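You operate a simulated robot arm through the tools that you are given. There is no shell and no other tool. Be economical: measure what you need, move in short steps, check, and stop when the job is done.

You are at the controls of a simulated two-armed robot. One attempt, no reset.

TASK
Wind the ramp spring to the mark on its card and show that the ramp stays half-way by itself.
Fine: wind it with the ramp up and latched, lock the spring knob again before you unlatch, and end with the ramp latched up. Keep fingers out of closing edges; drop and damage nothing.

It is judged by the outcome, as a careful person would: the job done as asked, and still so three seconds after it is handed in. It fails if anything else is knocked over, pushed out of place, dropped, spilled or broken.

THE ROBOT
Two 7-joint arms with two-finger parallel grippers on one trunk, on a base that drives. Base frame: it is fixed to the floor where the robot stands at the start and does not move with it; the origin is under the middle of the robot, x ahead of it, y to its left, z up. Units: m, degrees, N and s.
The left shoulder is at the start at [0.05, 0.165, 1.133], the right one opposite. With the tool pointing down near the work surface each hand reaches from about 0.1 to 0.66 m from the robot's upright axis, wherever it stands, measured 20 degrees to its own side. Places, roughly: latch lever [0.8, -0.1, 1.1]; lock lever [0.8, 0, 0.9]; ramp [0.6, -0.8, 0.7]; safety pin [0.7, 0, 1.1]; spring card [0.9, 0.1, 0.9]; spring knob [0.9, 0.1, 0.7]. Payload 3.91 kg a hand.
Tool frame (each hand has its own): the origin (TCP) lies between the finger pads and is the grasp point; the fingertips stand 0.03 m ahead of it; z points along the fingers, y is the line along which they close. Largest opening 0.11 m; finger width 0.02, thickness 0.01; the body of the gripper, 0.048 by 0.112 m, starts 0.055 m behind the TCP.
Orientation is that of the tool frame in the base frame, as a unit quaternion [w, x, y, z]. With the fingers straight down and closing along the base's y, the tool's x points along the base's -x, its y along +y and its z along -z.

THE INTERFACE
- The arms move only by the tool apply_moves. It takes "left_motion", "right_motion" or both (then of equal length, played together; a hand with none holds still); each is a list of rows, each a list of 7 numbers: the shift along the base's x, y, z in m, then the turn, a rotation vector about the base's x, y, z in rad, then the gripper command, from -1 (shut) to 1 (fully open), values between in proportion. In form: [[x, y, z, ax, ay, az, claw], ...]. A call has 1 to 20 rows; each row shifts and turns the commanded pose from where the row before left it. Each row takes 0.2 s and may step no farther than 0.05 m and 8.6 degrees from the row before; otherwise, or with a gripper value out of range, the whole call is refused. A pose out of reach is approached as far as the arm can. The call stops where the force on the tool passes 60 N (or 10 N more than at its start, if that is more) or the arm is blocked; 0.2 s more then pass. The fingers move at their own pace (about 0.045 m/s each) and stop on an object; they squeeze with about 38 N. The grip force told is the motor's: it shows also when the fingers shut on nothing. Time passes only in rows, and 0.2 s behind the last, so rows that do not move let the fingers close. It gives the time, the measured TCP pose, the force on the tool (base axes), the opening and the grip force at its end, in the units of the frame above (readings bear some noise), with the torque about the TCP (base axes, N m) and any sound that the robot's microphone picked up.
- Cameras (640 x 400 px; columns grow to the right, rows downward): "scene" is now at [0.1182, 0.0056, 1.3605]; the picture's right is [0.05, -1.00, 0.00], its down [-0.10, -0.01, -1.00] and it looks along [0.99, 0.05, -0.10] (base axes); focal length 214 px, centre (320, 200). "left" rides on the left gripper at [0.073, -0.017, -0.103] in its tool frame; the picture's right is [0.23, 0.97, 0.00], its down [-0.76, 0.18, -0.62] and it looks along [-0.61, 0.14, 0.78] (tool axes); focal length 222 px, centre (320, 200). "right" rides on the right gripper at [0.072, 0.017, -0.103] in its tool frame; the picture's right is [-0.23, 0.97, 0.00], its down [-0.76, -0.18, -0.62] and it looks along [-0.61, -0.14, 0.78] (tool axes); focal length 222 px, centre (320, 200). There is no depth. A picture from a camera that has moved, and an enlarged one, comes with that camera's place and axes in the base frame and with its lens. The place of the scene camera against the robot may be out by one fixed shift of up to 0.012 m in any direction.
- camera(camera): a new picture of that camera. It takes no simulated time.
- slide_trunk(by): slides the trunk up (or, below 0, down) by that many m; the arms and the scene camera ride with it, the base frame stays. It gives what a move gives, with no picture.
- base_move(legs): drives the robot by 1 to 6 legs, each [ahead, left, turn to the left] in m, m and degrees, along the robot's own axes; the way and the turn of a leg run together, so that a leg with both is an arc; at most 1.5 m and 180 degrees a leg. The arms and the cameras ride along, it lands a little off, and it stops where it bumps. It gives what a move gives.
- turn_head(pan, tilt): turns the head with the scene camera to pan (to the left, within 80 degrees either way) and tilt (down, from -29 to 69), counted from straight ahead of the robot. It gives what a move gives.
- zoom(camera, box): a new picture of the part [left, top, right, bottom] of that camera's present view, enlarged. It takes no simulated time.
- job_done(): hands the job in; it is judged then, once.

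Go step by step. Nothing tells you exact positions but the pictures and the camera data: compare them with the known pose of the tool, close in by small moves and look again before you grip or let go. The budget is 120 turns and 92 pictures, counting those below and the enlarged ones. Unless the task says otherwise, let go and move clear before handing in, and close with one line.

The tools are called after "Request:" by a JSON object that holds its "name" and its "arguments". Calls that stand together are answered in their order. apply_moves: Moves the arms, as the interface text tells. Its arguments: {"type":"object","properties":{"left_motion":{"type":"array","items":{"type":"array","items":{"type":"number"}}},"right_motion":{"type":"array","items":{"type":"array","items":{"type":"number"}}}},"required":[]} The other tools are called the same way: slide_trunk (by) slides the trunk up or down; base_move (legs) drives the base; turn_head (pan, tilt) turns the head that bears the scene camera; camera (camera) takes a picture; zoom (camera, box) takes an enlarged picture of a part of a camera's view; job_done () hands the job in.

At the start:

```text
t: 0.0
left_tcp_pos: [0.3831, 0.1665, 1.314]
left_ee_rot: [0.0, -0.001, 1.0, -0.001]
left_wrist_force: [-0.4, 0.9, 0.4]
left_moment: [0.01, -0.02, -0.03]
left_grip_width: 0.11
left_grasp_force: 0.0
right_tcp_pos: [0.3244, -0.1381, 1.3711]
right_ee_rot: [0.001, 0.0, 1.0, 0.001]
right_wrist_force: [-0.2, -0.3, 0.0]
right_moment: [-0.03, 0.03, -0.03]
right_grip_width: 0.1098
right_grasp_force: 0.0
trunk travel left (down, up): [-0.353, 0.15]
robot x, y, heading: [-0.0022, 0.005, 0.1]
head pan, tilt: [3.1, 5.7]
```

scene: 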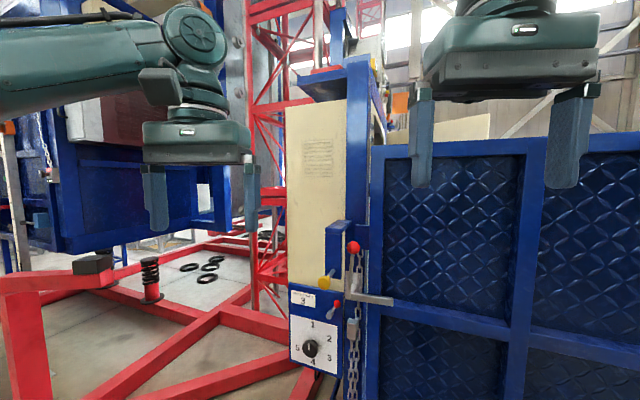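
right: 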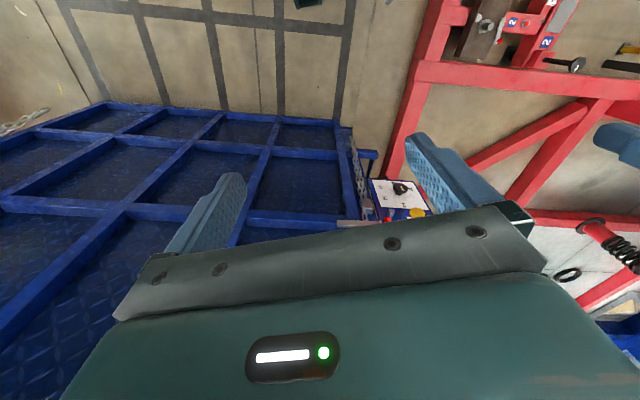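
left: 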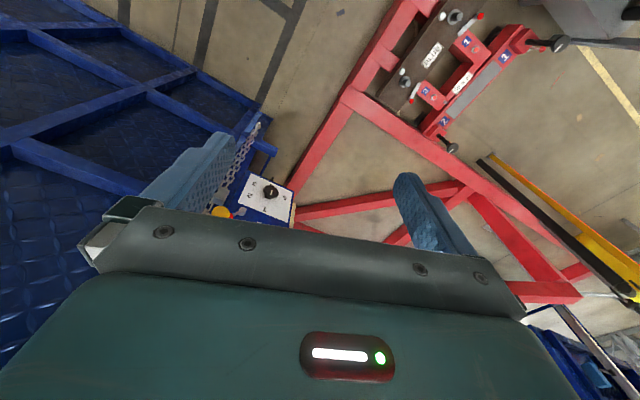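

I see the blue ramp on the right, and a panel with a card, dial knob, latch levers and a chain with a pin in the middle. I'll enlarge that part first.

Request:
{"name": "zoom", "arguments": {"camera": "scene", "box": [270, 270, 410, 390]}}

Request:
{"name": "zoom", "arguments": {"camera": "scene", "box": [280, 200, 420, 320]}}

```text
3.33 times, centred on (340, 330) of scene
camera zoom: at [0.1182, 0.0056, 1.3605], right [0.05, -1.0, 0.0], down [-0.1, -0.01, -1.0], along [0.99, 0.05, -0.1], focal length 715 px, centre (253, -233)
```

zoom: 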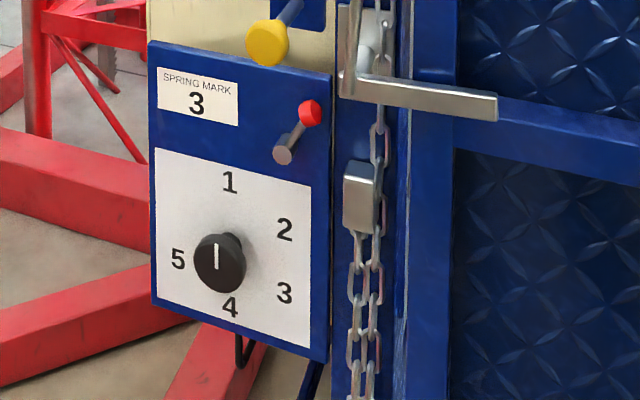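

```text
3.33 times, centred on (350, 260) of scene
camera zoom: at [0.1182, 0.0056, 1.3605], right [0.05, -1.0, 0.0], down [-0.1, -0.01, -1.0], along [0.99, 0.05, -0.1], focal length 715 px, centre (220, 0)
```

zoom: 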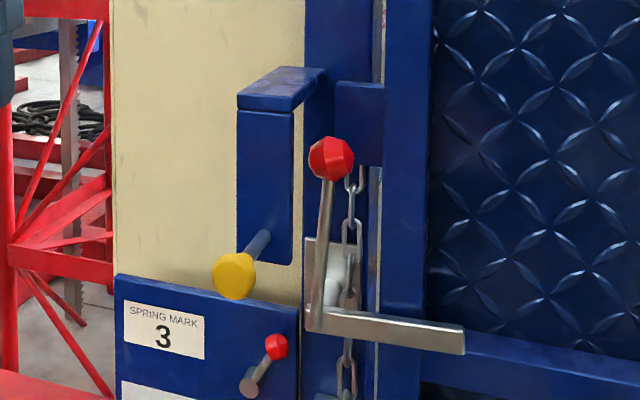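

The knob stands at 1, the card says 3, with a small red-tipped lock lever between them. I'll look over the ramp now.

Request:
{"name": "turn_head", "arguments": {"pan": -40, "tilt": 25}}

Request:
{"name": "camera", "arguments": {"camera": "scene"}}

Request:
{"name": "turn_head", "arguments": {"pan": 0, "tilt": 50}}

Request:
{"name": "camera", "arguments": {"camera": "scene"}}

```text
t: 1.1
left_tcp_pos: [0.3821, 0.1665, 1.3139]
left_ee_rot: [0.0, -0.001, 1.0, -0.001]
left_wrist_force: [-0.3, -0.5, 0.1]
left_moment: [0.04, -0.01, -0.01]
left_grip_width: 0.1101
left_grasp_force: 0.1
right_tcp_pos: [0.3255, -0.1367, 1.3719]
right_ee_rot: [0.001, 0.0, 1.0, 0.0]
right_wrist_force: [-0.2, 0.6, 0.4]
right_moment: [0.02, 0.02, -0.02]
right_grip_width: 0.11
right_grasp_force: 0.1
trunk travel left (down, up): [-0.353, 0.15]
robot x, y, heading: [-0.0012, 0.0015, 0.1]
head pan, tilt: [-40.0, 25.0]
```

```text
86 pictures are left
camera scene: at [0.0969, -0.0587, 1.3292], right [-0.64, -0.77, 0.0], down [-0.32, 0.27, -0.91], along [0.69, -0.58, -0.42], focal length 214 px, centre (320, 200)
```

scene: 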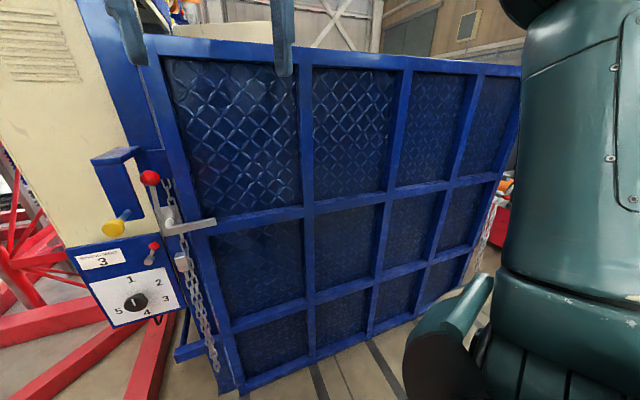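

```text
t: 2.2
left_tcp_pos: [0.3832, 0.1666, 1.3133]
left_ee_rot: [-0.001, -0.001, 1.0, -0.001]
left_wrist_force: [0.4, -0.6, 0.0]
left_moment: [-0.01, -0.01, 0.0]
left_grip_width: 0.1101
left_grasp_force: 0.1
right_tcp_pos: [0.3241, -0.1369, 1.3719]
right_ee_rot: [0.001, 0.001, 1.0, 0.001]
right_wrist_force: [-0.5, -0.4, 0.2]
right_moment: [-0.04, 0.02, -0.01]
right_grip_width: 0.1098
right_grasp_force: 0.0
trunk travel left (down, up): [-0.353, 0.15]
robot x, y, heading: [0.0012, 0.0004, 0.3]
head pan, tilt: [0.0, 50.0]
```

```text
85 pictures are left
camera scene: at [0.1033, 0.0004, 1.2917], right [0.0, -1.0, 0.0], down [-0.77, 0.0, -0.64], along [0.64, 0.0, -0.77], focal length 214 px, centre (320, 200)
```

scene: 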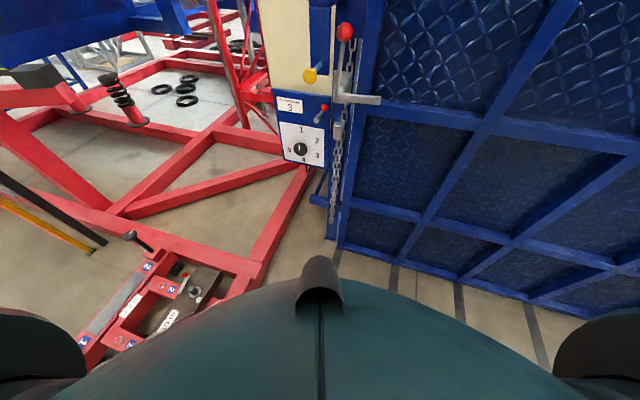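

The ramp wall appears yawed about 20°, with its right end nearer me. I'll look around to the left and right for room before driving.

Request:
{"name": "turn_head", "arguments": {"pan": 75, "tilt": 40}}

Request:
{"name": "camera", "arguments": {"camera": "scene"}}

Request:
{"name": "turn_head", "arguments": {"pan": -80, "tilt": 40}}

Request:
{"name": "camera", "arguments": {"camera": "scene"}}

```text
t: 3.6
left_tcp_pos: [0.3824, 0.1665, 1.3144]
left_ee_rot: [0.001, -0.001, 1.0, -0.002]
left_wrist_force: [1.1, -1.0, -1.0]
left_moment: [0.03, -0.01, -0.02]
left_grip_width: 0.1099
left_grasp_force: 0.2
right_tcp_pos: [0.3245, -0.1372, 1.3704]
right_ee_rot: [0.001, 0.0, 1.0, 0.001]
right_wrist_force: [0.0, 0.0, 0.0]
right_moment: [-0.03, 0.01, -0.04]
right_grip_width: 0.11
right_grasp_force: 0.0
trunk travel left (down, up): [-0.353, 0.15]
robot x, y, heading: [-0.0015, 0.0015, 0.2]
head pan, tilt: [75.0, 40.0]
```

```text
84 pictures are left
camera scene: at [0.0484, 0.0826, 1.3058], right [0.97, -0.26, 0.0], down [-0.17, -0.62, -0.77], along [0.2, 0.74, -0.64], focal length 214 px, centre (320, 200)
```

scene: 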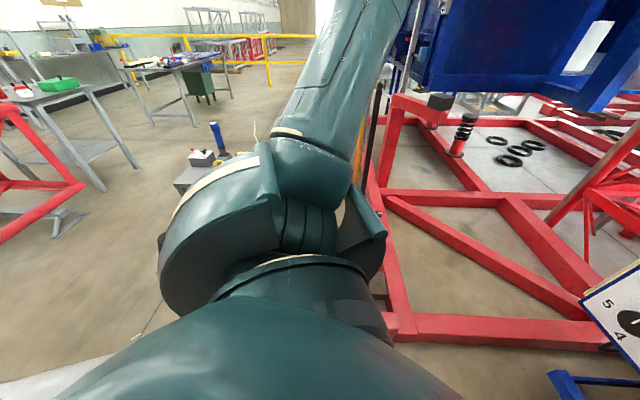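

```text
t: 6.0
left_tcp_pos: [0.3824, 0.1664, 1.3133]
left_ee_rot: [0.0, -0.001, 1.0, -0.001]
left_wrist_force: [0.0, 0.2, -0.6]
left_moment: [-0.03, 0.0, 0.02]
left_grip_width: 0.11
left_grasp_force: 0.0
right_tcp_pos: [0.3242, -0.136, 1.3727]
right_ee_rot: [0.0, -0.001, 1.0, 0.001]
right_wrist_force: [0.4, 1.1, 0.4]
right_moment: [0.03, -0.02, -0.01]
right_grip_width: 0.1101
right_grasp_force: 0.0
trunk travel left (down, up): [-0.353, 0.15]
robot x, y, heading: [-0.0016, 0.0011, -0.1]
head pan, tilt: [-80.0, 40.0]
```

```text
83 pictures are left
camera scene: at [0.0411, -0.0832, 1.3058], right [-0.98, -0.17, 0.0], down [-0.11, 0.63, -0.77], along [0.13, -0.75, -0.64], focal length 214 px, centre (320, 200)
```

scene: 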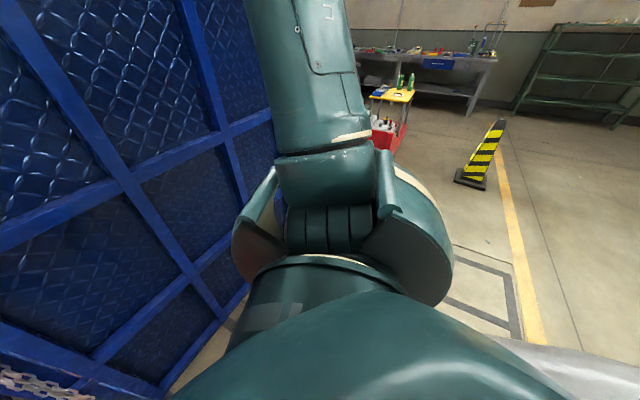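

There is free floor to my left up to the red frame at roughly x=0.5. I'll shift left and turn to face the panel squarely, then look at it from the new place to triangulate.

Request:
{"name": "base_move", "arguments": {"legs": [[0.0, 0.25, -20]]}}

Request:
{"name": "turn_head", "arguments": {"pan": 0, "tilt": 30}}

Request:
{"name": "camera", "arguments": {"camera": "scene"}}

Request:
{"name": "zoom", "arguments": {"camera": "scene", "box": [260, 70, 420, 270]}}

```text
t: 8.8
left_tcp_pos: [0.4422, 0.2313, 1.3133]
left_ee_rot: [0.0, 0.167, 0.986, 0.0]
left_wrist_force: [0.0, 0.5, -0.4]
left_moment: [-0.01, -0.05, 0.02]
left_grip_width: 0.1102
left_grasp_force: 0.1
right_tcp_pos: [0.288, -0.0352, 1.3722]
right_ee_rot: [0.001, 0.167, 0.986, 0.001]
right_wrist_force: [0.4, 0.0, -0.2]
right_moment: [0.01, -0.03, 0.01]
right_grip_width: 0.1098
right_grasp_force: 0.1
trunk travel left (down, up): [-0.353, 0.15]
robot x, y, heading: [0.0212, 0.2, -19.4]
head pan, tilt: [-80.0, 40.0]
stopped in leg 1: the robot was blocked; the commanded pose is now the measured one
```

```text
t: 10.3
left_tcp_pos: [0.442, 0.232, 1.313]
left_ee_rot: [0.001, 0.166, 0.986, 0.0]
left_wrist_force: [0.0, -0.3, 0.2]
left_moment: [0.04, -0.01, 0.0]
left_grip_width: 0.1103
left_grasp_force: 0.0
right_tcp_pos: [0.287, -0.0342, 1.3717]
right_ee_rot: [0.0, 0.166, 0.986, 0.001]
right_wrist_force: [0.4, 0.7, 1.0]
right_moment: [0.0, 0.0, -0.02]
right_grip_width: 0.1101
right_grasp_force: 0.0
trunk travel left (down, up): [-0.353, 0.15]
robot x, y, heading: [0.028, 0.2028, -19.1]
head pan, tilt: [0.0, 30.0]
```

```text
82 pictures are left
camera scene: at [0.1362, 0.1622, 1.3211], right [-0.33, -0.94, 0.0], down [-0.47, 0.16, -0.87], along [0.82, -0.29, -0.5], focal length 214 px, centre (320, 200)
```

scene: 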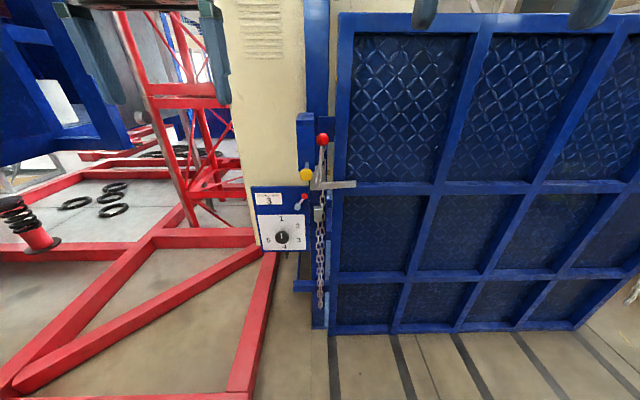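

```text
2.00 times, centred on (340, 170) of scene
camera zoom: at [0.1362, 0.1622, 1.3211], right [-0.33, -0.94, 0.0], down [-0.47, 0.16, -0.87], along [0.82, -0.29, -0.5], focal length 429 px, centre (280, 260)
```

zoom: 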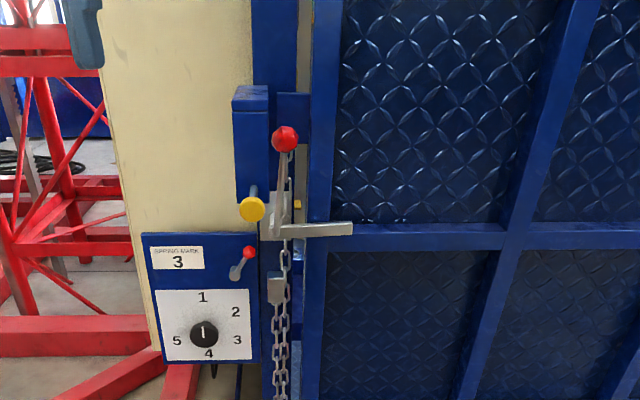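

Triangulated: knob ≈ (0.851, 0.083, 0.736), lock lever tip ≈ (0.825, −0.014, 0.929), pin head ≈ (0.650, 0.025, 1.093), latch ball ≈ (0.754, −0.060, 1.154). The panel faces about heading −19°. I'll drive ahead about 0.17 m to bring them in reach.

Request:
{"name": "base_move", "arguments": {"legs": [[0.17, 0.0, 0]]}}

Request:
{"name": "turn_head", "arguments": {"pan": 0, "tilt": 38}}

Request:
{"name": "camera", "arguments": {"camera": "scene"}}

Request:
{"name": "zoom", "arguments": {"camera": "scene", "box": [240, 70, 400, 170]}}

Request:
{"name": "zoom", "arguments": {"camera": "scene", "box": [240, 150, 400, 250]}}

```text
t: 11.8
left_tcp_pos: [0.6072, 0.1749, 1.3122]
left_ee_rot: [0.001, 0.166, 0.986, 0.0]
left_wrist_force: [-0.4, -0.8, -0.3]
left_moment: [0.03, 0.0, 0.01]
left_grip_width: 0.1103
left_grasp_force: 0.1
right_tcp_pos: [0.4518, -0.0921, 1.3715]
right_ee_rot: [0.0, 0.167, 0.986, 0.001]
right_wrist_force: [-1.2, -0.4, 0.0]
right_moment: [0.0, 0.02, -0.01]
right_grip_width: 0.1098
right_grasp_force: 0.1
trunk travel left (down, up): [-0.353, 0.15]
robot x, y, heading: [0.1903, 0.1462, -19.4]
head pan, tilt: [0.0, 30.0]
```

```text
t: 12.5
left_tcp_pos: [0.6051, 0.1746, 1.313]
left_ee_rot: [0.0, 0.165, 0.986, 0.0]
left_wrist_force: [0.3, 0.6, -0.9]
left_moment: [0.04, -0.01, -0.03]
left_grip_width: 0.1101
left_grasp_force: 0.1
right_tcp_pos: [0.4527, -0.0922, 1.3721]
right_ee_rot: [0.001, 0.166, 0.986, 0.001]
right_wrist_force: [-0.1, 0.7, 0.2]
right_moment: [-0.02, 0.0, 0.01]
right_grip_width: 0.1098
right_grasp_force: 0.0
trunk travel left (down, up): [-0.353, 0.15]
robot x, y, heading: [0.1908, 0.1416, -19.2]
head pan, tilt: [0.0, 38.0]
```

```text
80 pictures are left
camera scene: at [0.2962, 0.1066, 1.3089], right [-0.33, -0.94, 0.0], down [-0.58, 0.2, -0.79], along [0.74, -0.26, -0.62], focal length 214 px, centre (320, 200)
```

scene: 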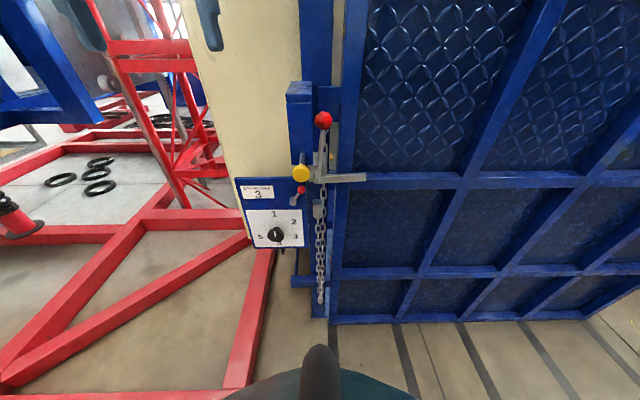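

```text
4.00 times, centred on (320, 120) of scene
camera zoom: at [0.2962, 0.1066, 1.3089], right [-0.33, -0.94, 0.0], down [-0.58, 0.2, -0.79], along [0.74, -0.26, -0.62], focal length 858 px, centre (320, 520)
```

zoom: 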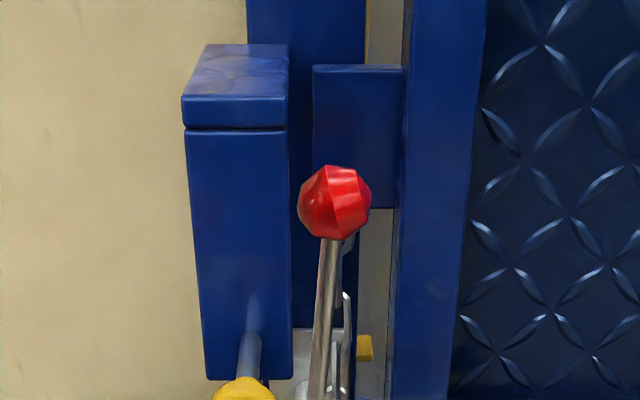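

```text
4.00 times, centred on (320, 200) of scene
camera zoom: at [0.2962, 0.1066, 1.3089], right [-0.33, -0.94, 0.0], down [-0.58, 0.2, -0.79], along [0.74, -0.26, -0.62], focal length 858 px, centre (320, 200)
```

zoom: 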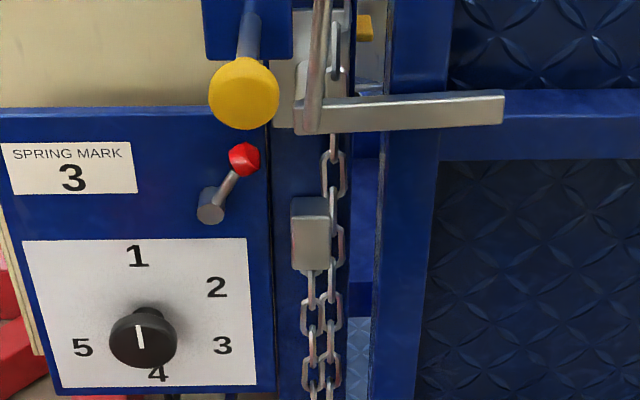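

The knob points to 1 and needs a 120° clockwise turn to reach 3; the lock lever leans right. I'll pitch the left hand up to point at the panel and view it closely.

Request:
{"name": "apply_moves", "arguments": {"left_motion": [[-0.0055, 0.0019, -0.011, -0.04697, -0.13486, 0, 1], [-0.0055, 0.0019, -0.011, -0.04697, -0.13486, 0, 1], [-0.0055, 0.0019, -0.011, -0.04697, -0.13486, 0, 1], [-0.0055, 0.0019, -0.011, -0.04697, -0.13486, 0, 1], [-0.0055, 0.0019, -0.011, -0.04697, -0.13486, 0, 1], [-0.0055, 0.0019, -0.011, -0.04697, -0.13486, 0, 1], [-0.0055, 0.0019, -0.011, -0.04697, -0.13486, 0, 1], [-0.0055, 0.0019, -0.011, -0.04697, -0.13486, 0, 1], [-0.0055, 0.0019, -0.011, -0.04697, -0.13486, 0, 1], [-0.0055, 0.0019, -0.011, -0.04697, -0.13486, 0, 1], [-0.0055, 0.0019, -0.011, -0.04697, -0.13486, 0, 1]]}}

Request:
{"name": "camera", "arguments": {"camera": "left"}}

```text
t: 14.9
left_tcp_pos: [0.5921, 0.1327, 1.2745]
left_ee_rot: [0.698, 0.117, 0.697, -0.119]
left_wrist_force: [-0.5, -0.3, -0.7]
left_moment: [-0.02, -0.01, -0.02]
left_grip_width: 0.11
left_grasp_force: 0.1
left hand out of reach, approached as far as the arm can: row 8, 9, 10, 11
right_tcp_pos: [0.4511, -0.0918, 1.3716]
right_ee_rot: [0.0, 0.167, 0.986, 0.001]
right_wrist_force: [-0.2, 0.0, 0.5]
right_moment: [0.04, 0.02, -0.01]
right_grip_width: 0.1097
right_grasp_force: 0.0
trunk travel left (down, up): [-0.353, 0.15]
robot x, y, heading: [0.1868, 0.1449, -19.1]
head pan, tilt: [0.0, 38.0]
```

```text
77 pictures are left
camera left: at [0.4881, 0.1497, 1.2047], right [0.32, 0.92, -0.23], down [-0.53, 0.37, 0.76], along [0.78, -0.12, 0.61], focal length 222 px, centre (320, 200)
```

left: 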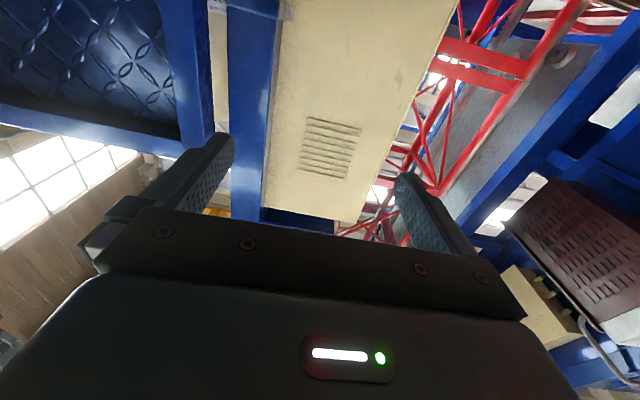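

The hand points forward but is near its inner reach limit. I'll lower the trunk 0.2 m so the arms come level with the lock lever and knob, then bring the left hand in front of the lock lever.

Request:
{"name": "slide_trunk", "arguments": {"by": -0.2}}

Request:
{"name": "camera", "arguments": {"camera": "left"}}

Request:
{"name": "camera", "arguments": {"camera": "scene"}}

```text
t: 17.1
left_tcp_pos: [0.5921, 0.1324, 1.0751]
left_ee_rot: [0.697, 0.118, 0.697, -0.118]
left_wrist_force: [0.3, 0.6, 0.0]
left_moment: [0.0, 0.0, 0.0]
left_grip_width: 0.1099
left_grasp_force: 0.1
right_tcp_pos: [0.451, -0.0928, 1.1734]
right_ee_rot: [0.001, 0.167, 0.986, 0.0]
right_wrist_force: [-0.1, -0.5, -0.3]
right_moment: [-0.02, -0.04, 0.0]
right_grip_width: 0.11
right_grasp_force: 0.1
trunk travel left (down, up): [-0.153, 0.35]
robot x, y, heading: [0.1898, 0.1426, -19.0]
head pan, tilt: [0.0, 38.0]
```

```text
76 pictures are left
camera left: at [0.4879, 0.1503, 1.0049], right [0.32, 0.92, -0.23], down [-0.53, 0.37, 0.76], along [0.79, -0.12, 0.61], focal length 222 px, centre (320, 200)
```

left: 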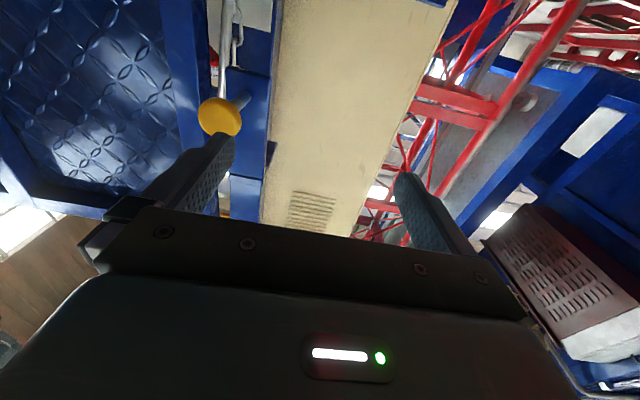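

```text
75 pictures are left
camera scene: at [0.2963, 0.1066, 1.1088], right [-0.33, -0.94, 0.0], down [-0.58, 0.2, -0.79], along [0.74, -0.26, -0.62], focal length 214 px, centre (320, 200)
```

scene: 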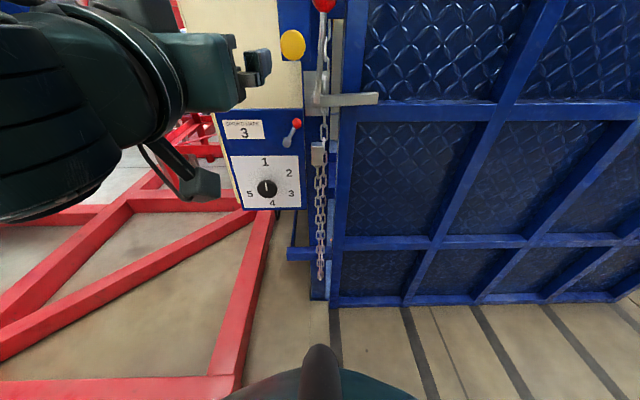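

The left camera view of the pin agrees with my numbers to about 1 cm. I'll lower the left hand to z≈0.93 and move it to a pre-grasp point 0.1 m in front of the lock lever, fingers partly closed.

Request:
{"name": "apply_moves", "arguments": {"left_motion": [[0, 0, -0.036, 0, 0, 0, -0.1], [0, 0, -0.036, 0, 0, 0, -0.1], [0, 0, -0.036, 0, 0, 0, -0.1], [0, 0, -0.037, 0, 0, 0, -0.1], [0.02, -0.02, 0, 0, 0, 0, -0.1], [0.02, -0.02, 0, 0, 0, 0, -0.1], [0.02, -0.02, 0, 0, 0, 0, -0.1]]}}

Request:
{"name": "camera", "arguments": {"camera": "left"}}

```text
t: 18.7
left_tcp_pos: [0.679, 0.0326, 0.9479]
left_ee_rot: [0.697, 0.118, 0.697, -0.118]
left_wrist_force: [-0.6, -0.2, 0.1]
left_moment: [-0.02, 0.03, 0.02]
left_grip_width: 0.0495
left_grasp_force: 0.2
left hand out of reach, approached as far as the arm can: row 1, 2, 3, 4
right_tcp_pos: [0.4525, -0.0924, 1.1708]
right_ee_rot: [0.001, 0.166, 0.986, 0.001]
right_wrist_force: [0.4, 0.8, -0.9]
right_moment: [-0.02, 0.03, -0.01]
right_grip_width: 0.11
right_grasp_force: 0.0
trunk travel left (down, up): [-0.153, 0.35]
robot x, y, heading: [0.1895, 0.1444, -19.3]
head pan, tilt: [0.0, 38.0]
```

```text
74 pictures are left
camera left: at [0.575, 0.0499, 0.8775], right [0.32, 0.92, -0.23], down [-0.53, 0.37, 0.76], along [0.79, -0.12, 0.61], focal length 222 px, centre (320, 200)
```

left: 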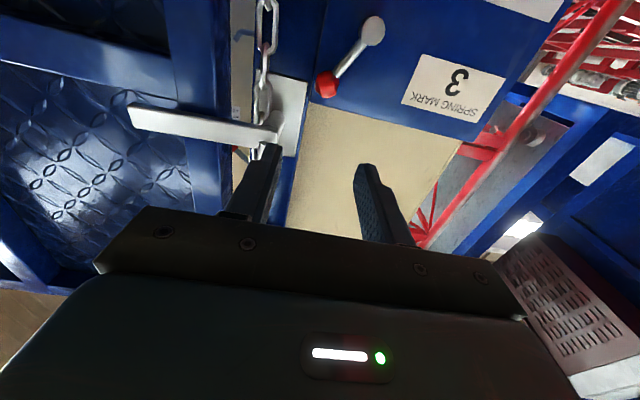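

The lock lever shows clearly where predicted. I'll close in on its red tip most of the way and look again.

Request:
{"name": "apply_moves", "arguments": {"left_motion": [[0, 0, -0.019, 0, 0, 0, -0.1], [0.03, -0.0096, 0, 0, 0, 0, -0.1], [0.03, -0.0096, 0, 0, 0, 0, -0.1], [0.03, -0.0096, 0, 0, 0, 0, -0.1], [0, 0, 0, 0, 0, 0, -0.1]]}}

Request:
{"name": "camera", "arguments": {"camera": "left"}}

```text
t: 19.9
left_tcp_pos: [0.7693, 0.0051, 0.9307]
left_ee_rot: [0.697, 0.117, 0.697, -0.118]
left_wrist_force: [-0.5, -0.8, 0.1]
left_moment: [0.01, 0.0, -0.03]
left_grip_width: 0.0495
left_grasp_force: 0.0
right_tcp_pos: [0.451, -0.0922, 1.1717]
right_ee_rot: [0.002, 0.166, 0.986, 0.001]
right_wrist_force: [0.6, 0.5, -0.4]
right_moment: [0.01, 0.0, 0.0]
right_grip_width: 0.1099
right_grasp_force: 0.1
trunk travel left (down, up): [-0.153, 0.35]
robot x, y, heading: [0.1931, 0.145, -18.9]
head pan, tilt: [0.0, 38.0]
```

```text
73 pictures are left
camera left: at [0.6653, 0.0219, 0.8601], right [0.32, 0.92, -0.23], down [-0.53, 0.37, 0.76], along [0.79, -0.12, 0.61], focal length 222 px, centre (320, 200)
```

left: 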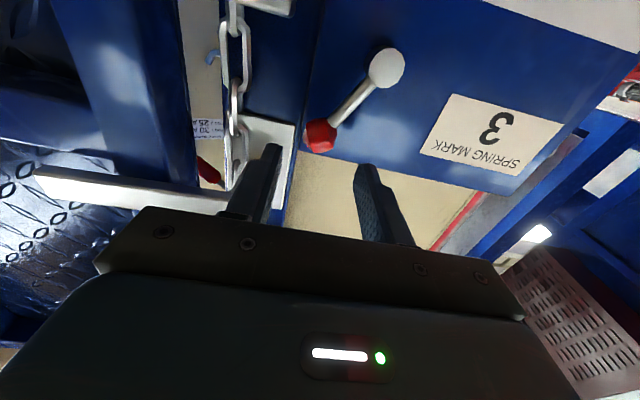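

The lever tip is dead ahead between the fingers, about 5–7 cm in front of the TCP. I'll advance 4.5 cm more and check before gripping.

Request:
{"name": "apply_moves", "arguments": {"left_motion": [[0.0142, -0.0049, -0.001, 0, 0, 0, -0.1], [0.0142, -0.0049, -0.001, 0, 0, 0, -0.1], [0.0142, -0.0049, -0.001, 0, 0, 0, -0.1], [0, 0, 0, 0, 0, 0, -0.1]]}}

Request:
{"name": "camera", "arguments": {"camera": "left"}}

```text
t: 20.9
left_tcp_pos: [0.8101, -0.0106, 0.9269]
left_ee_rot: [0.697, 0.118, 0.698, -0.119]
left_wrist_force: [-0.1, -0.5, 0.4]
left_moment: [-0.02, 0.01, -0.03]
left_grip_width: 0.0494
left_grasp_force: 0.0
right_tcp_pos: [0.451, -0.0918, 1.1728]
right_ee_rot: [0.002, 0.166, 0.986, 0.002]
right_wrist_force: [0.2, 0.8, -0.4]
right_moment: [-0.03, 0.02, 0.01]
right_grip_width: 0.11
right_grasp_force: 0.0
trunk travel left (down, up): [-0.153, 0.35]
robot x, y, heading: [0.1937, 0.1438, -19.0]
head pan, tilt: [0.0, 38.0]
```

```text
72 pictures are left
camera left: at [0.7058, 0.0059, 0.8563], right [0.32, 0.92, -0.23], down [-0.53, 0.37, 0.76], along [0.79, -0.12, 0.61], focal length 222 px, centre (320, 200)
```

left: 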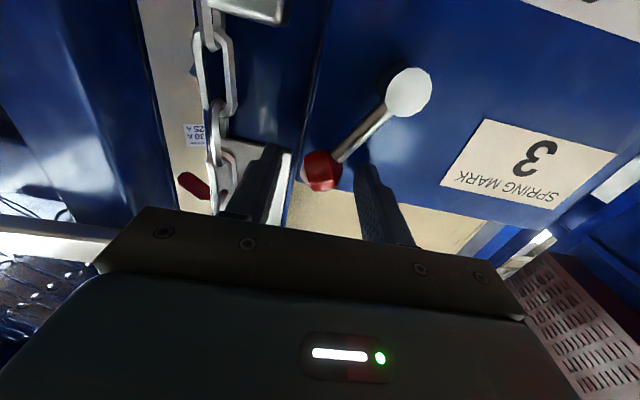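

The red tip sits between the finger pads, about 2 cm ahead of the TCP and centred. Closing on it.

Request:
{"name": "apply_moves", "arguments": {"left_motion": [[0, 0, 0, 0, 0, 0, -1], [0, 0, 0, 0, 0, 0, -1], [0, 0, 0, 0, 0, 0, -1], [0, 0, 0, 0, 0, 0, -1]]}}

Request:
{"name": "camera", "arguments": {"camera": "left"}}

```text
t: 21.9
left_tcp_pos: [0.8095, -0.0107, 0.9265]
left_ee_rot: [0.697, 0.117, 0.697, -0.118]
left_wrist_force: [-0.7, -0.7, -0.9]
left_moment: [-0.5, -0.07, 0.03]
left_grip_width: 0.0236
left_grasp_force: 45.1
right_tcp_pos: [0.4518, -0.0915, 1.1714]
right_ee_rot: [0.001, 0.167, 0.986, 0.001]
right_wrist_force: [-0.4, 0.0, 0.4]
right_moment: [0.01, 0.02, 0.0]
right_grip_width: 0.1101
right_grasp_force: 0.0
trunk travel left (down, up): [-0.153, 0.35]
robot x, y, heading: [0.1897, 0.1453, -18.8]
head pan, tilt: [0.0, 38.0]
```

```text
71 pictures are left
camera left: at [0.7056, 0.0059, 0.8564], right [0.32, 0.92, -0.23], down [-0.53, 0.37, 0.76], along [0.79, -0.12, 0.61], focal length 222 px, centre (320, 200)
```

left: 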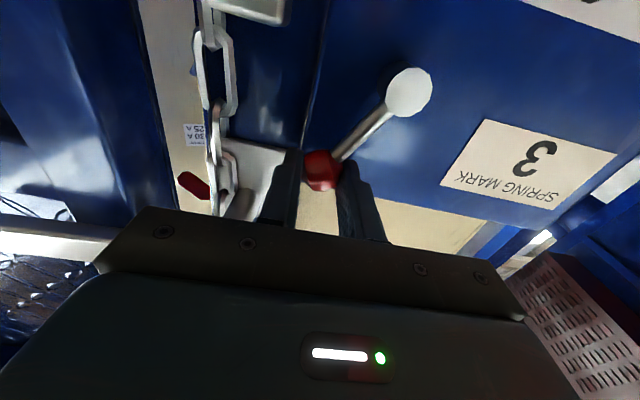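

The tip is gripped at 0.024 m. Now I'll swing the lever left in an arc about its pivot, rolling the hand with it, and watch the force.

Request:
{"name": "apply_moves", "arguments": {"left_motion": [[0.0023, 0.0066, 0.0034, -0.132, 0.0456, 0, -1], [0.0025, 0.0071, 0.0024, -0.132, 0.0456, 0, -1], [0.0025, 0.0072, 0.0014, -0.132, 0.0456, 0, -1]]}}

Request:
{"name": "camera", "arguments": {"camera": "left"}}

```text
t: 22.7
left_tcp_pos: [0.8149, 0.0116, 0.934]
left_ee_rot: [0.657, -0.031, 0.707, -0.26]
left_wrist_force: [-12.3, 0.8, -9.2]
left_moment: [-0.43, -0.61, 0.45]
left_grip_width: 0.0226
left_grasp_force: 44.6
right_tcp_pos: [0.4517, -0.0919, 1.1711]
right_ee_rot: [0.001, 0.166, 0.986, 0.001]
right_wrist_force: [-1.1, 0.0, 0.5]
right_moment: [-0.02, 0.01, 0.03]
right_grip_width: 0.1095
right_grasp_force: 0.1
trunk travel left (down, up): [-0.153, 0.35]
robot x, y, heading: [0.1891, 0.1454, -18.9]
head pan, tilt: [0.0, 38.0]
```

```text
70 pictures are left
camera left: at [0.7036, 0.0012, 0.8768], right [0.26, 0.75, -0.61], down [-0.43, 0.65, 0.62], along [0.86, 0.1, 0.5], focal length 222 px, centre (320, 200)
```

left: 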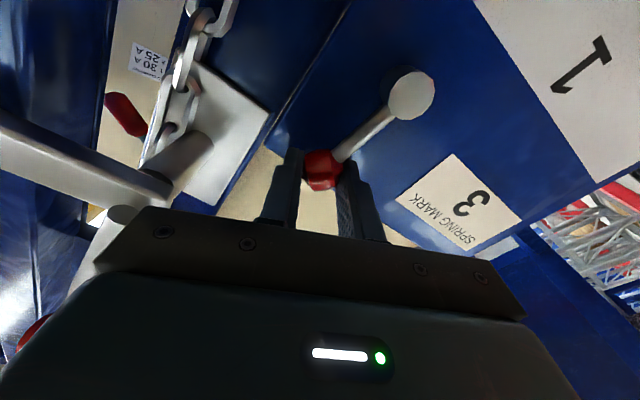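

The lever moves freely with light force. I'll carry on with the arc and ease off the slight push.

Request:
{"name": "apply_moves", "arguments": {"left_motion": [[-0.0003, 0.0084, -0.002, -0.132, 0.0456, 0, -1], [0.0026, 0.0074, -0.0008, -0.132, 0.0456, 0, -1], [0.0025, 0.0072, -0.0019, -0.132, 0.0456, 0, -1], [0.0024, 0.0068, -0.0029, -0.132, 0.0456, 0, -1]]}}

Request:
{"name": "camera", "arguments": {"camera": "left"}}

```text
t: 23.7
left_tcp_pos: [0.8257, 0.043, 0.9268]
left_ee_rot: [0.562, -0.227, 0.668, -0.432]
left_wrist_force: [29.3, 1.8, 18.4]
left_moment: [-0.01, -0.4, 0.44]
left_grip_width: 0.0234
left_grasp_force: 44.9
right_tcp_pos: [0.4523, -0.091, 1.1714]
right_ee_rot: [0.0, 0.167, 0.986, 0.0]
right_wrist_force: [-0.6, 0.3, -0.3]
right_moment: [0.01, 0.02, 0.0]
right_grip_width: 0.1099
right_grasp_force: 0.1
trunk travel left (down, up): [-0.153, 0.35]
robot x, y, heading: [0.1893, 0.1416, -19.2]
head pan, tilt: [0.0, 38.0]
```

```text
69 pictures are left
camera left: at [0.705, 0.0095, 0.9028], right [0.12, 0.33, -0.94], down [-0.35, 0.89, 0.27], along [0.93, 0.3, 0.23], focal length 222 px, centre (320, 200)
```

left: 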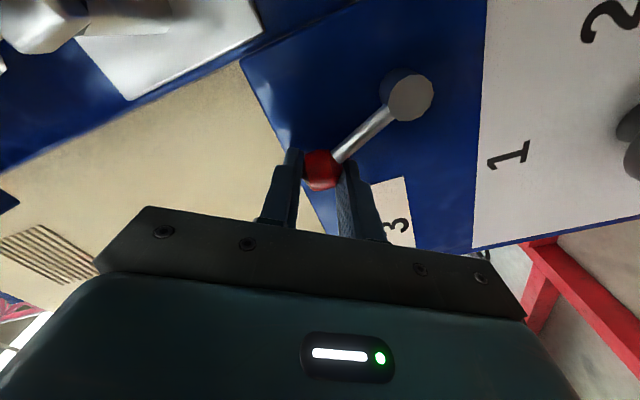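

The lever has followed to about 26° left of vertical. I'll relieve the strain and continue a little to feel for its stop.

Request:
{"name": "apply_moves", "arguments": {"left_motion": [[0.0038, -0.0013, 0.002, 0, 0, 0, -1], [0.0022, 0.0064, -0.0036, -0.132, 0.0456, 0, -1]]}}

Request:
{"name": "apply_moves", "arguments": {"left_motion": [[0.002, 0.0059, -0.0045, -0.132, 0.0456, 0, -1], [0, 0, 0, 0, 0, 0, -1]]}}

Request:
{"name": "camera", "arguments": {"camera": "left"}}

```text
t: 24.3
left_tcp_pos: [0.8296, 0.0463, 0.9233]
left_ee_rot: [0.528, -0.271, 0.654, -0.469]
left_wrist_force: [-29.3, 20.5, -5.5]
left_moment: [0.64, -0.09, 0.06]
left_grip_width: 0.0241
left_grasp_force: 45.5
right_tcp_pos: [0.4489, -0.0904, 1.1721]
right_ee_rot: [0.002, 0.167, 0.986, -0.001]
right_wrist_force: [-0.7, -0.7, 0.1]
right_moment: [-0.01, 0.03, 0.02]
right_grip_width: 0.11
right_grasp_force: 0.0
trunk travel left (down, up): [-0.153, 0.35]
robot x, y, heading: [0.1931, 0.1468, -19.3]
head pan, tilt: [0.0, 38.0]
```

```text
t: 24.9
left_tcp_pos: [0.831, 0.0491, 0.9222]
left_ee_rot: [0.495, -0.312, 0.632, -0.508]
left_wrist_force: [-20.4, -1.4, 3.6]
left_moment: [0.58, -0.11, -0.73]
left_grip_width: 0.0248
left_grasp_force: 45.0
right_tcp_pos: [0.4488, -0.0927, 1.1733]
right_ee_rot: [0.001, 0.168, 0.986, 0.001]
right_wrist_force: [-0.8, 0.4, -0.1]
right_moment: [-0.01, 0.0, -0.05]
right_grip_width: 0.11
right_grasp_force: 0.0
trunk travel left (down, up): [-0.153, 0.35]
robot x, y, heading: [0.1922, 0.1447, -19.1]
head pan, tilt: [0.0, 38.0]
```

```text
68 pictures are left
camera left: at [0.7079, 0.0127, 0.9185], right [0.03, 0.08, -1.0], down [-0.33, 0.94, 0.06], along [0.94, 0.32, 0.06], focal length 222 px, centre (320, 200)
```

left: 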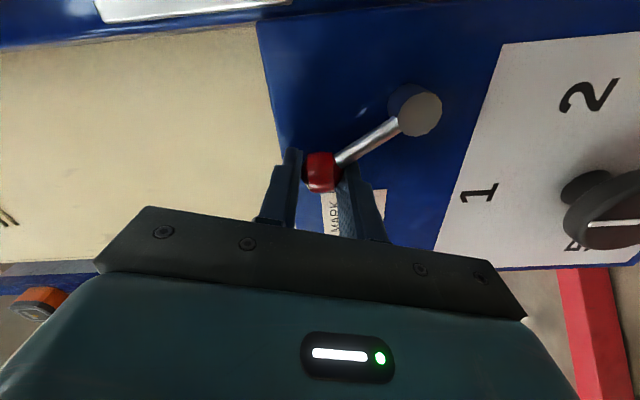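

The lever seems to have reached a stop at about 32° left, mirror of its start. I'll release, back away and check it in the scene view.

Request:
{"name": "apply_moves", "arguments": {"left_motion": [[0, 0, 0, 0, 0, 0, 0], [0, 0, 0, 0, 0, 0, 0], [0, 0, 0, 0, 0, 0, 0], [-0.028, 0.0098, 0, 0, 0, 0, 0], [-0.038, 0.013, 0, 0, 0, 0, 0], [-0.038, 0.013, 0, 0, 0, 0, 0]]}}

Request:
{"name": "camera", "arguments": {"camera": "left"}}

Request:
{"name": "camera", "arguments": {"camera": "scene"}}

```text
t: 26.4
left_tcp_pos: [0.7302, 0.0981, 0.9913]
left_ee_rot: [0.543, -0.289, 0.581, -0.533]
left_wrist_force: [0.0, 0.0, -0.8]
left_moment: [0.03, 0.02, 0.03]
left_grip_width: 0.0553
left_grasp_force: 0.1
right_tcp_pos: [0.4523, -0.0931, 1.1736]
right_ee_rot: [0.001, 0.167, 0.986, 0.001]
right_wrist_force: [0.1, 0.1, -0.3]
right_moment: [0.0, 0.02, 0.01]
right_grip_width: 0.1098
right_grasp_force: 0.0
trunk travel left (down, up): [-0.153, 0.35]
robot x, y, heading: [0.1892, 0.1449, -19.1]
head pan, tilt: [0.0, 38.0]
stopped in row 6 (left hand): the arm was blocked; the commanded pose is now the measured one
```

```text
67 pictures are left
camera left: at [0.6117, 0.0588, 0.9704], right [0.18, 0.05, -0.98], down [-0.36, 0.93, -0.02], along [0.92, 0.35, 0.19], focal length 222 px, centre (320, 200)
```

left: 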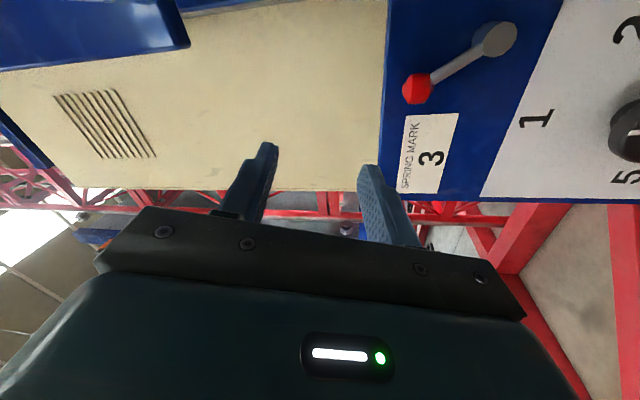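

```text
66 pictures are left
camera scene: at [0.2964, 0.1065, 1.1087], right [-0.33, -0.94, 0.0], down [-0.58, 0.2, -0.79], along [0.74, -0.26, -0.62], focal length 214 px, centre (320, 200)
```

scene: 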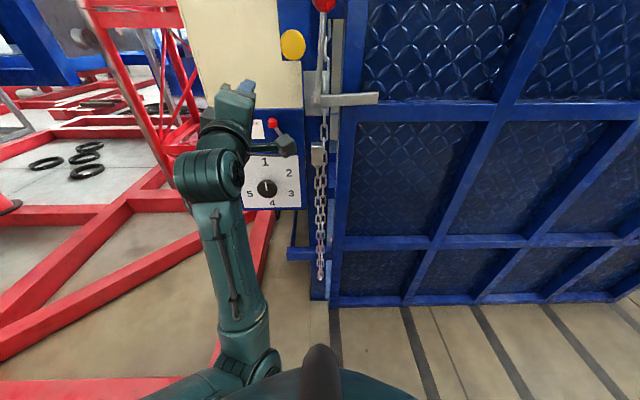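

The lock lever is now over to the left. The left hand is clear but tipped 9° up. Next I'll level it and lower it in front of the knob with the fingers opened wider.

Request:
{"name": "apply_moves", "arguments": {"left_motion": [[-0.01, 0.003, -0.03, 0.017, 0.05, 0, 0.6], [-0.005, 0.005, -0.04, 0.017, 0.05, 0, 0.6], [0, 0.005, -0.045, 0.018, 0.049, 0, 0.6], [0.01, 0.003, -0.045, 0, 0, 0, 0.6], [0.01, 0.003, -0.045, 0, 0, 0, 0.6], [0.01, 0.002, -0.045, 0, 0, 0, 0.6]]}}

Request:
{"name": "camera", "arguments": {"camera": "left"}}

```text
t: 27.0
left_tcp_pos: [0.7126, 0.1146, 1.0182]
left_ee_rot: [0.575, -0.269, 0.545, -0.548]
left_wrist_force: [-0.5, -0.1, 0.0]
left_moment: [0.02, -0.01, 0.01]
left_grip_width: 0.0879
left_grasp_force: 0.1
right_tcp_pos: [0.4504, -0.0929, 1.1719]
right_ee_rot: [0.001, 0.167, 0.986, 0.001]
right_wrist_force: [0.0, 0.4, 0.1]
right_moment: [0.01, 0.0, 0.01]
right_grip_width: 0.1099
right_grasp_force: 0.1
trunk travel left (down, up): [-0.153, 0.35]
robot x, y, heading: [0.1915, 0.1433, -19.3]
head pan, tilt: [0.0, 38.0]
stopped in row 3 (left hand): the arm was blocked; the commanded pose is now the measured one
```

```text
65 pictures are left
camera left: at [0.597, 0.0719, 0.9847], right [0.28, 0.04, -0.96], down [-0.37, 0.93, -0.07], along [0.89, 0.37, 0.28], focal length 222 px, centre (320, 200)
```

left: 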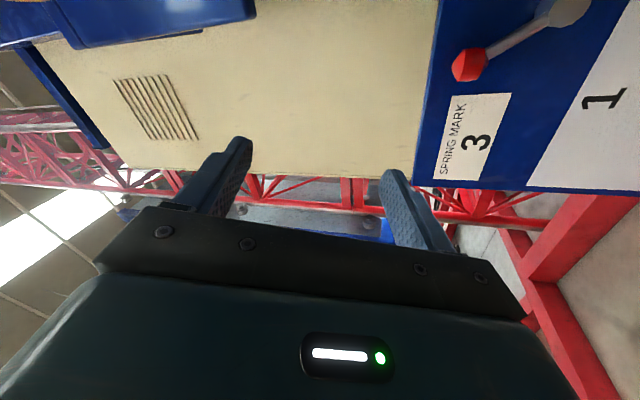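

The arm ran into a joint limit with this roll and drifted upward. I'll unroll the hand back and level it, keeping clear of the panel.

Request:
{"name": "apply_moves", "arguments": {"left_motion": [[0.0, 0.0, 0, 0.132, -0.0456, 0, 0.6], [0, 0, 0, 0.132, -0.0456, 0, 0.6], [0, 0, 0, 0.132, -0.0456, 0, 0.6], [0, 0, 0, 0.132, -0.0456, 0, 0.6]]}}

Request:
{"name": "camera", "arguments": {"camera": "scene"}}

```text
t: 28.0
left_tcp_pos: [0.7127, 0.1134, 1.0183]
left_ee_rot: [0.671, -0.059, 0.616, -0.409]
left_wrist_force: [-0.2, 0.5, -0.1]
left_moment: [-0.02, 0.01, 0.0]
left_grip_width: 0.088
left_grasp_force: 0.1
right_tcp_pos: [0.4517, -0.093, 1.1718]
right_ee_rot: [0.001, 0.167, 0.986, 0.001]
right_wrist_force: [-0.6, -0.1, -0.4]
right_moment: [-0.01, 0.0, 0.01]
right_grip_width: 0.11
right_grasp_force: 0.1
trunk travel left (down, up): [-0.153, 0.35]
robot x, y, heading: [0.19, 0.1464, -19.3]
head pan, tilt: [0.0, 38.0]
```

```text
64 pictures are left
camera scene: at [0.2963, 0.1066, 1.1088], right [-0.33, -0.94, 0.0], down [-0.58, 0.2, -0.79], along [0.74, -0.26, -0.62], focal length 214 px, centre (320, 200)
```

scene: 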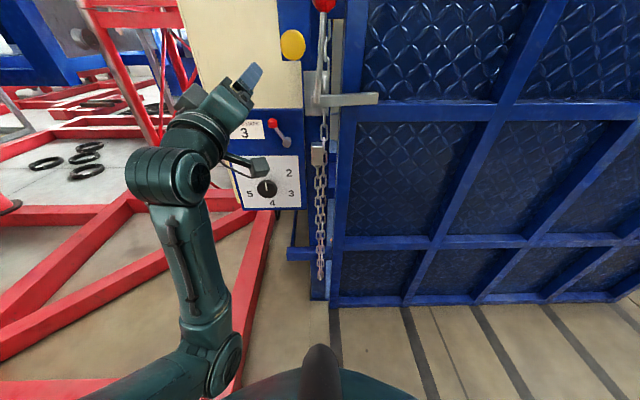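

Unrolling worked. Now levelling and lowering toward the front of the knob.

Request:
{"name": "apply_moves", "arguments": {"left_motion": [[0.0, 0.0, -0.02, 0.0425, 0.123, 0, 0.6], [0, 0, -0.03, 0.0425, 0.123, 0, 0.6], [0.005, 0.001, -0.045, 0, 0, 0, 0.6], [0.005, 0.001, -0.045, 0, 0, 0, 0.6], [0.008, 0.001, -0.045, 0, 0, 0, 0.6], [0.008, 0.001, -0.045, 0, 0, 0, 0.6], [0.008, 0.001, -0.045, 0, 0, 0, 0.6], [0, 0, -0.007, 0, 0, 0, 0.6]]}}

Request:
{"name": "camera", "arguments": {"camera": "left"}}

Request:
{"name": "camera", "arguments": {"camera": "scene"}}

```text
t: 29.2
left_tcp_pos: [0.733, 0.114, 0.9475]
left_ee_rot: [0.656, -0.063, 0.635, -0.403]
left_wrist_force: [0.1, 0.5, 0.4]
left_moment: [0.0, 0.0, -0.02]
left_grip_width: 0.0881
left_grasp_force: 0.0
right_tcp_pos: [0.4518, -0.0922, 1.1726]
right_ee_rot: [0.0, 0.166, 0.986, 0.001]
right_wrist_force: [-0.7, 1.0, 0.6]
right_moment: [0.01, -0.01, 0.02]
right_grip_width: 0.1099
right_grasp_force: 0.0
trunk travel left (down, up): [-0.153, 0.35]
robot x, y, heading: [0.1917, 0.1465, -19.1]
head pan, tilt: [0.0, 38.0]
stopped in row 5 (left hand): the arm was blocked; the commanded pose is now the measured one
```

```text
63 pictures are left
camera left: at [0.6234, 0.1017, 0.8842], right [0.41, 0.51, -0.76], down [-0.37, 0.85, 0.38], along [0.83, 0.13, 0.54], focal length 222 px, centre (320, 200)
```

left: 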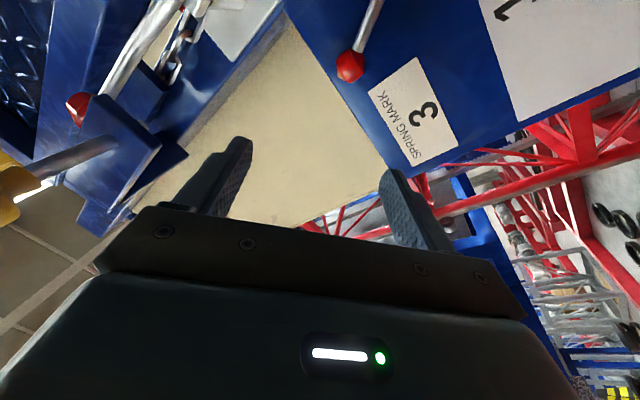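

```text
62 pictures are left
camera scene: at [0.2963, 0.1066, 1.1089], right [-0.33, -0.94, 0.0], down [-0.58, 0.2, -0.79], along [0.74, -0.26, -0.62], focal length 214 px, centre (320, 200)
```

scene: 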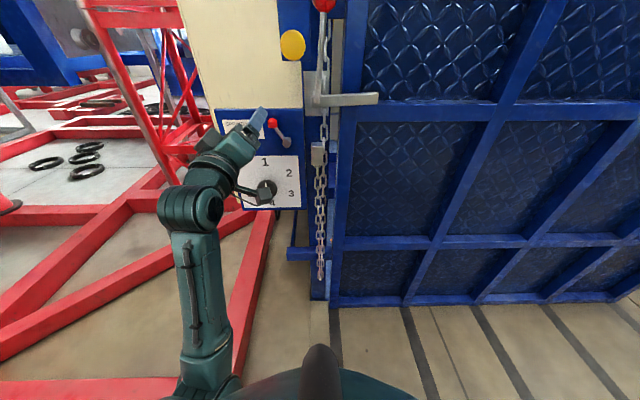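

Going lower hits a wrist limit, so I'll lower the trunk by its remaining 0.15 m instead; this puts the knob level with the shoulders, as the lever was.

Request:
{"name": "slide_trunk", "arguments": {"by": -0.15}}

Request:
{"name": "apply_moves", "arguments": {"left_motion": [[0.0, 0.0, 0, 0.03, 0.0875, 0.04, 0.6], [0, 0, 0, 0.03, 0.0875, 0.04, 0.6], [0.005, 0.001, -0.02, 0, 0, 0.03, 0.6], [0.005, 0.002, -0.02, 0, 0, 0, 0.6], [0.005, 0.002, -0.02, 0, 0, 0, 0.6]]}}

Request:
{"name": "camera", "arguments": {"camera": "left"}}

```text
t: 31.2
left_tcp_pos: [0.7133, 0.1071, 0.9488]
left_ee_rot: [0.694, -0.045, 0.586, -0.417]
left_wrist_force: [0.4, 0.4, 0.1]
left_moment: [0.03, 0.01, 0.0]
left_grip_width: 0.088
left_grasp_force: 0.0
right_tcp_pos: [0.4285, -0.0964, 1.1117]
right_ee_rot: [0.014, 0.166, 0.986, 0.005]
right_wrist_force: [-0.2, 1.3, -1.2]
right_moment: [0.02, -0.01, -0.01]
right_grip_width: 0.11
right_grasp_force: 0.0
trunk travel left (down, up): [-0.077, 0.426]
robot x, y, heading: [0.1934, 0.143, -19.2]
head pan, tilt: [0.0, 38.0]
stopped: the arm was blocked; the commanded pose is now the measured one
```

```text
t: 32.5
left_tcp_pos: [0.7335, 0.1168, 0.9473]
left_ee_rot: [0.703, -0.087, 0.594, -0.382]
left_wrist_force: [0.3, 0.1, 0.3]
left_moment: [0.0, 0.0, -0.01]
left_grip_width: 0.088
left_grasp_force: 0.2
right_tcp_pos: [0.45, -0.0929, 1.0948]
right_ee_rot: [0.001, 0.167, 0.986, 0.001]
right_wrist_force: [-0.2, 0.0, -0.1]
right_moment: [0.0, 0.01, 0.02]
right_grip_width: 0.1101
right_grasp_force: 0.0
trunk travel left (down, up): [-0.077, 0.426]
robot x, y, heading: [0.1892, 0.1426, -19.6]
head pan, tilt: [0.0, 38.0]
stopped in row 5 (left hand): the arm was blocked; the commanded pose is now the measured one
```

```text
61 pictures are left
camera left: at [0.6325, 0.0922, 0.8741], right [0.42, 0.53, -0.74], down [-0.49, 0.82, 0.31], along [0.76, 0.23, 0.6], focal length 222 px, centre (320, 200)
```

left: 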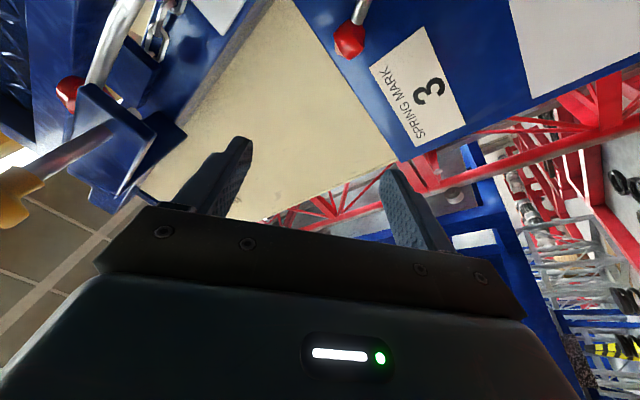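

The arm is touching something beneath it rather than at a joint limit. I'll look with the scene camera toward the left arm.

Request:
{"name": "turn_head", "arguments": {"pan": 35, "tilt": 55}}

Request:
{"name": "camera", "arguments": {"camera": "scene"}}

Request:
{"name": "camera", "arguments": {"camera": "right"}}

```text
t: 33.5
left_tcp_pos: [0.7354, 0.1164, 0.9458]
left_ee_rot: [0.702, -0.088, 0.596, -0.38]
left_wrist_force: [0.5, 0.3, 0.1]
left_moment: [-0.01, 0.0, -0.01]
left_grip_width: 0.0884
left_grasp_force: 0.0
right_tcp_pos: [0.4521, -0.0945, 1.0943]
right_ee_rot: [0.002, 0.168, 0.986, 0.002]
right_wrist_force: [0.4, 0.0, 0.3]
right_moment: [0.02, -0.02, 0.01]
right_grip_width: 0.1103
right_grasp_force: 0.1
trunk travel left (down, up): [-0.077, 0.426]
robot x, y, heading: [0.1902, 0.1439, -19.1]
head pan, tilt: [35.0, 55.0]
```

```text
60 pictures are left
camera scene: at [0.2838, 0.1529, 1.0083], right [0.27, -0.96, 0.0], down [-0.79, -0.22, -0.57], along [0.55, 0.16, -0.82], focal length 214 px, centre (320, 200)
```

scene: 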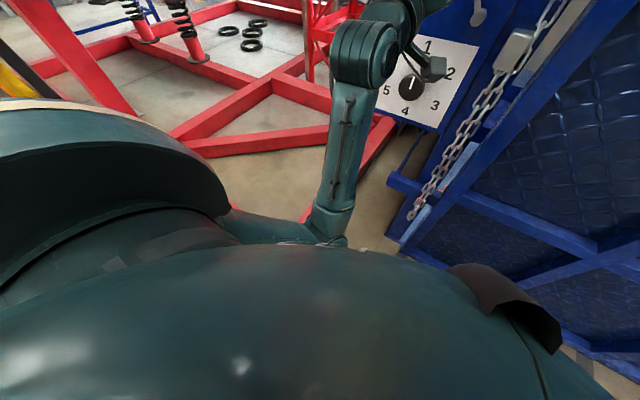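

```text
59 pictures are left
camera right: at [0.3883, -0.0541, 1.1975], right [0.54, 0.84, 0.0], down [0.66, -0.42, 0.62], along [0.53, -0.33, -0.78], focal length 222 px, centre (320, 200)
```

right: 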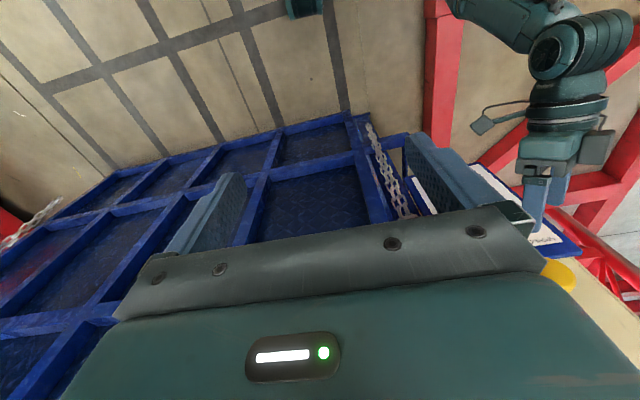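

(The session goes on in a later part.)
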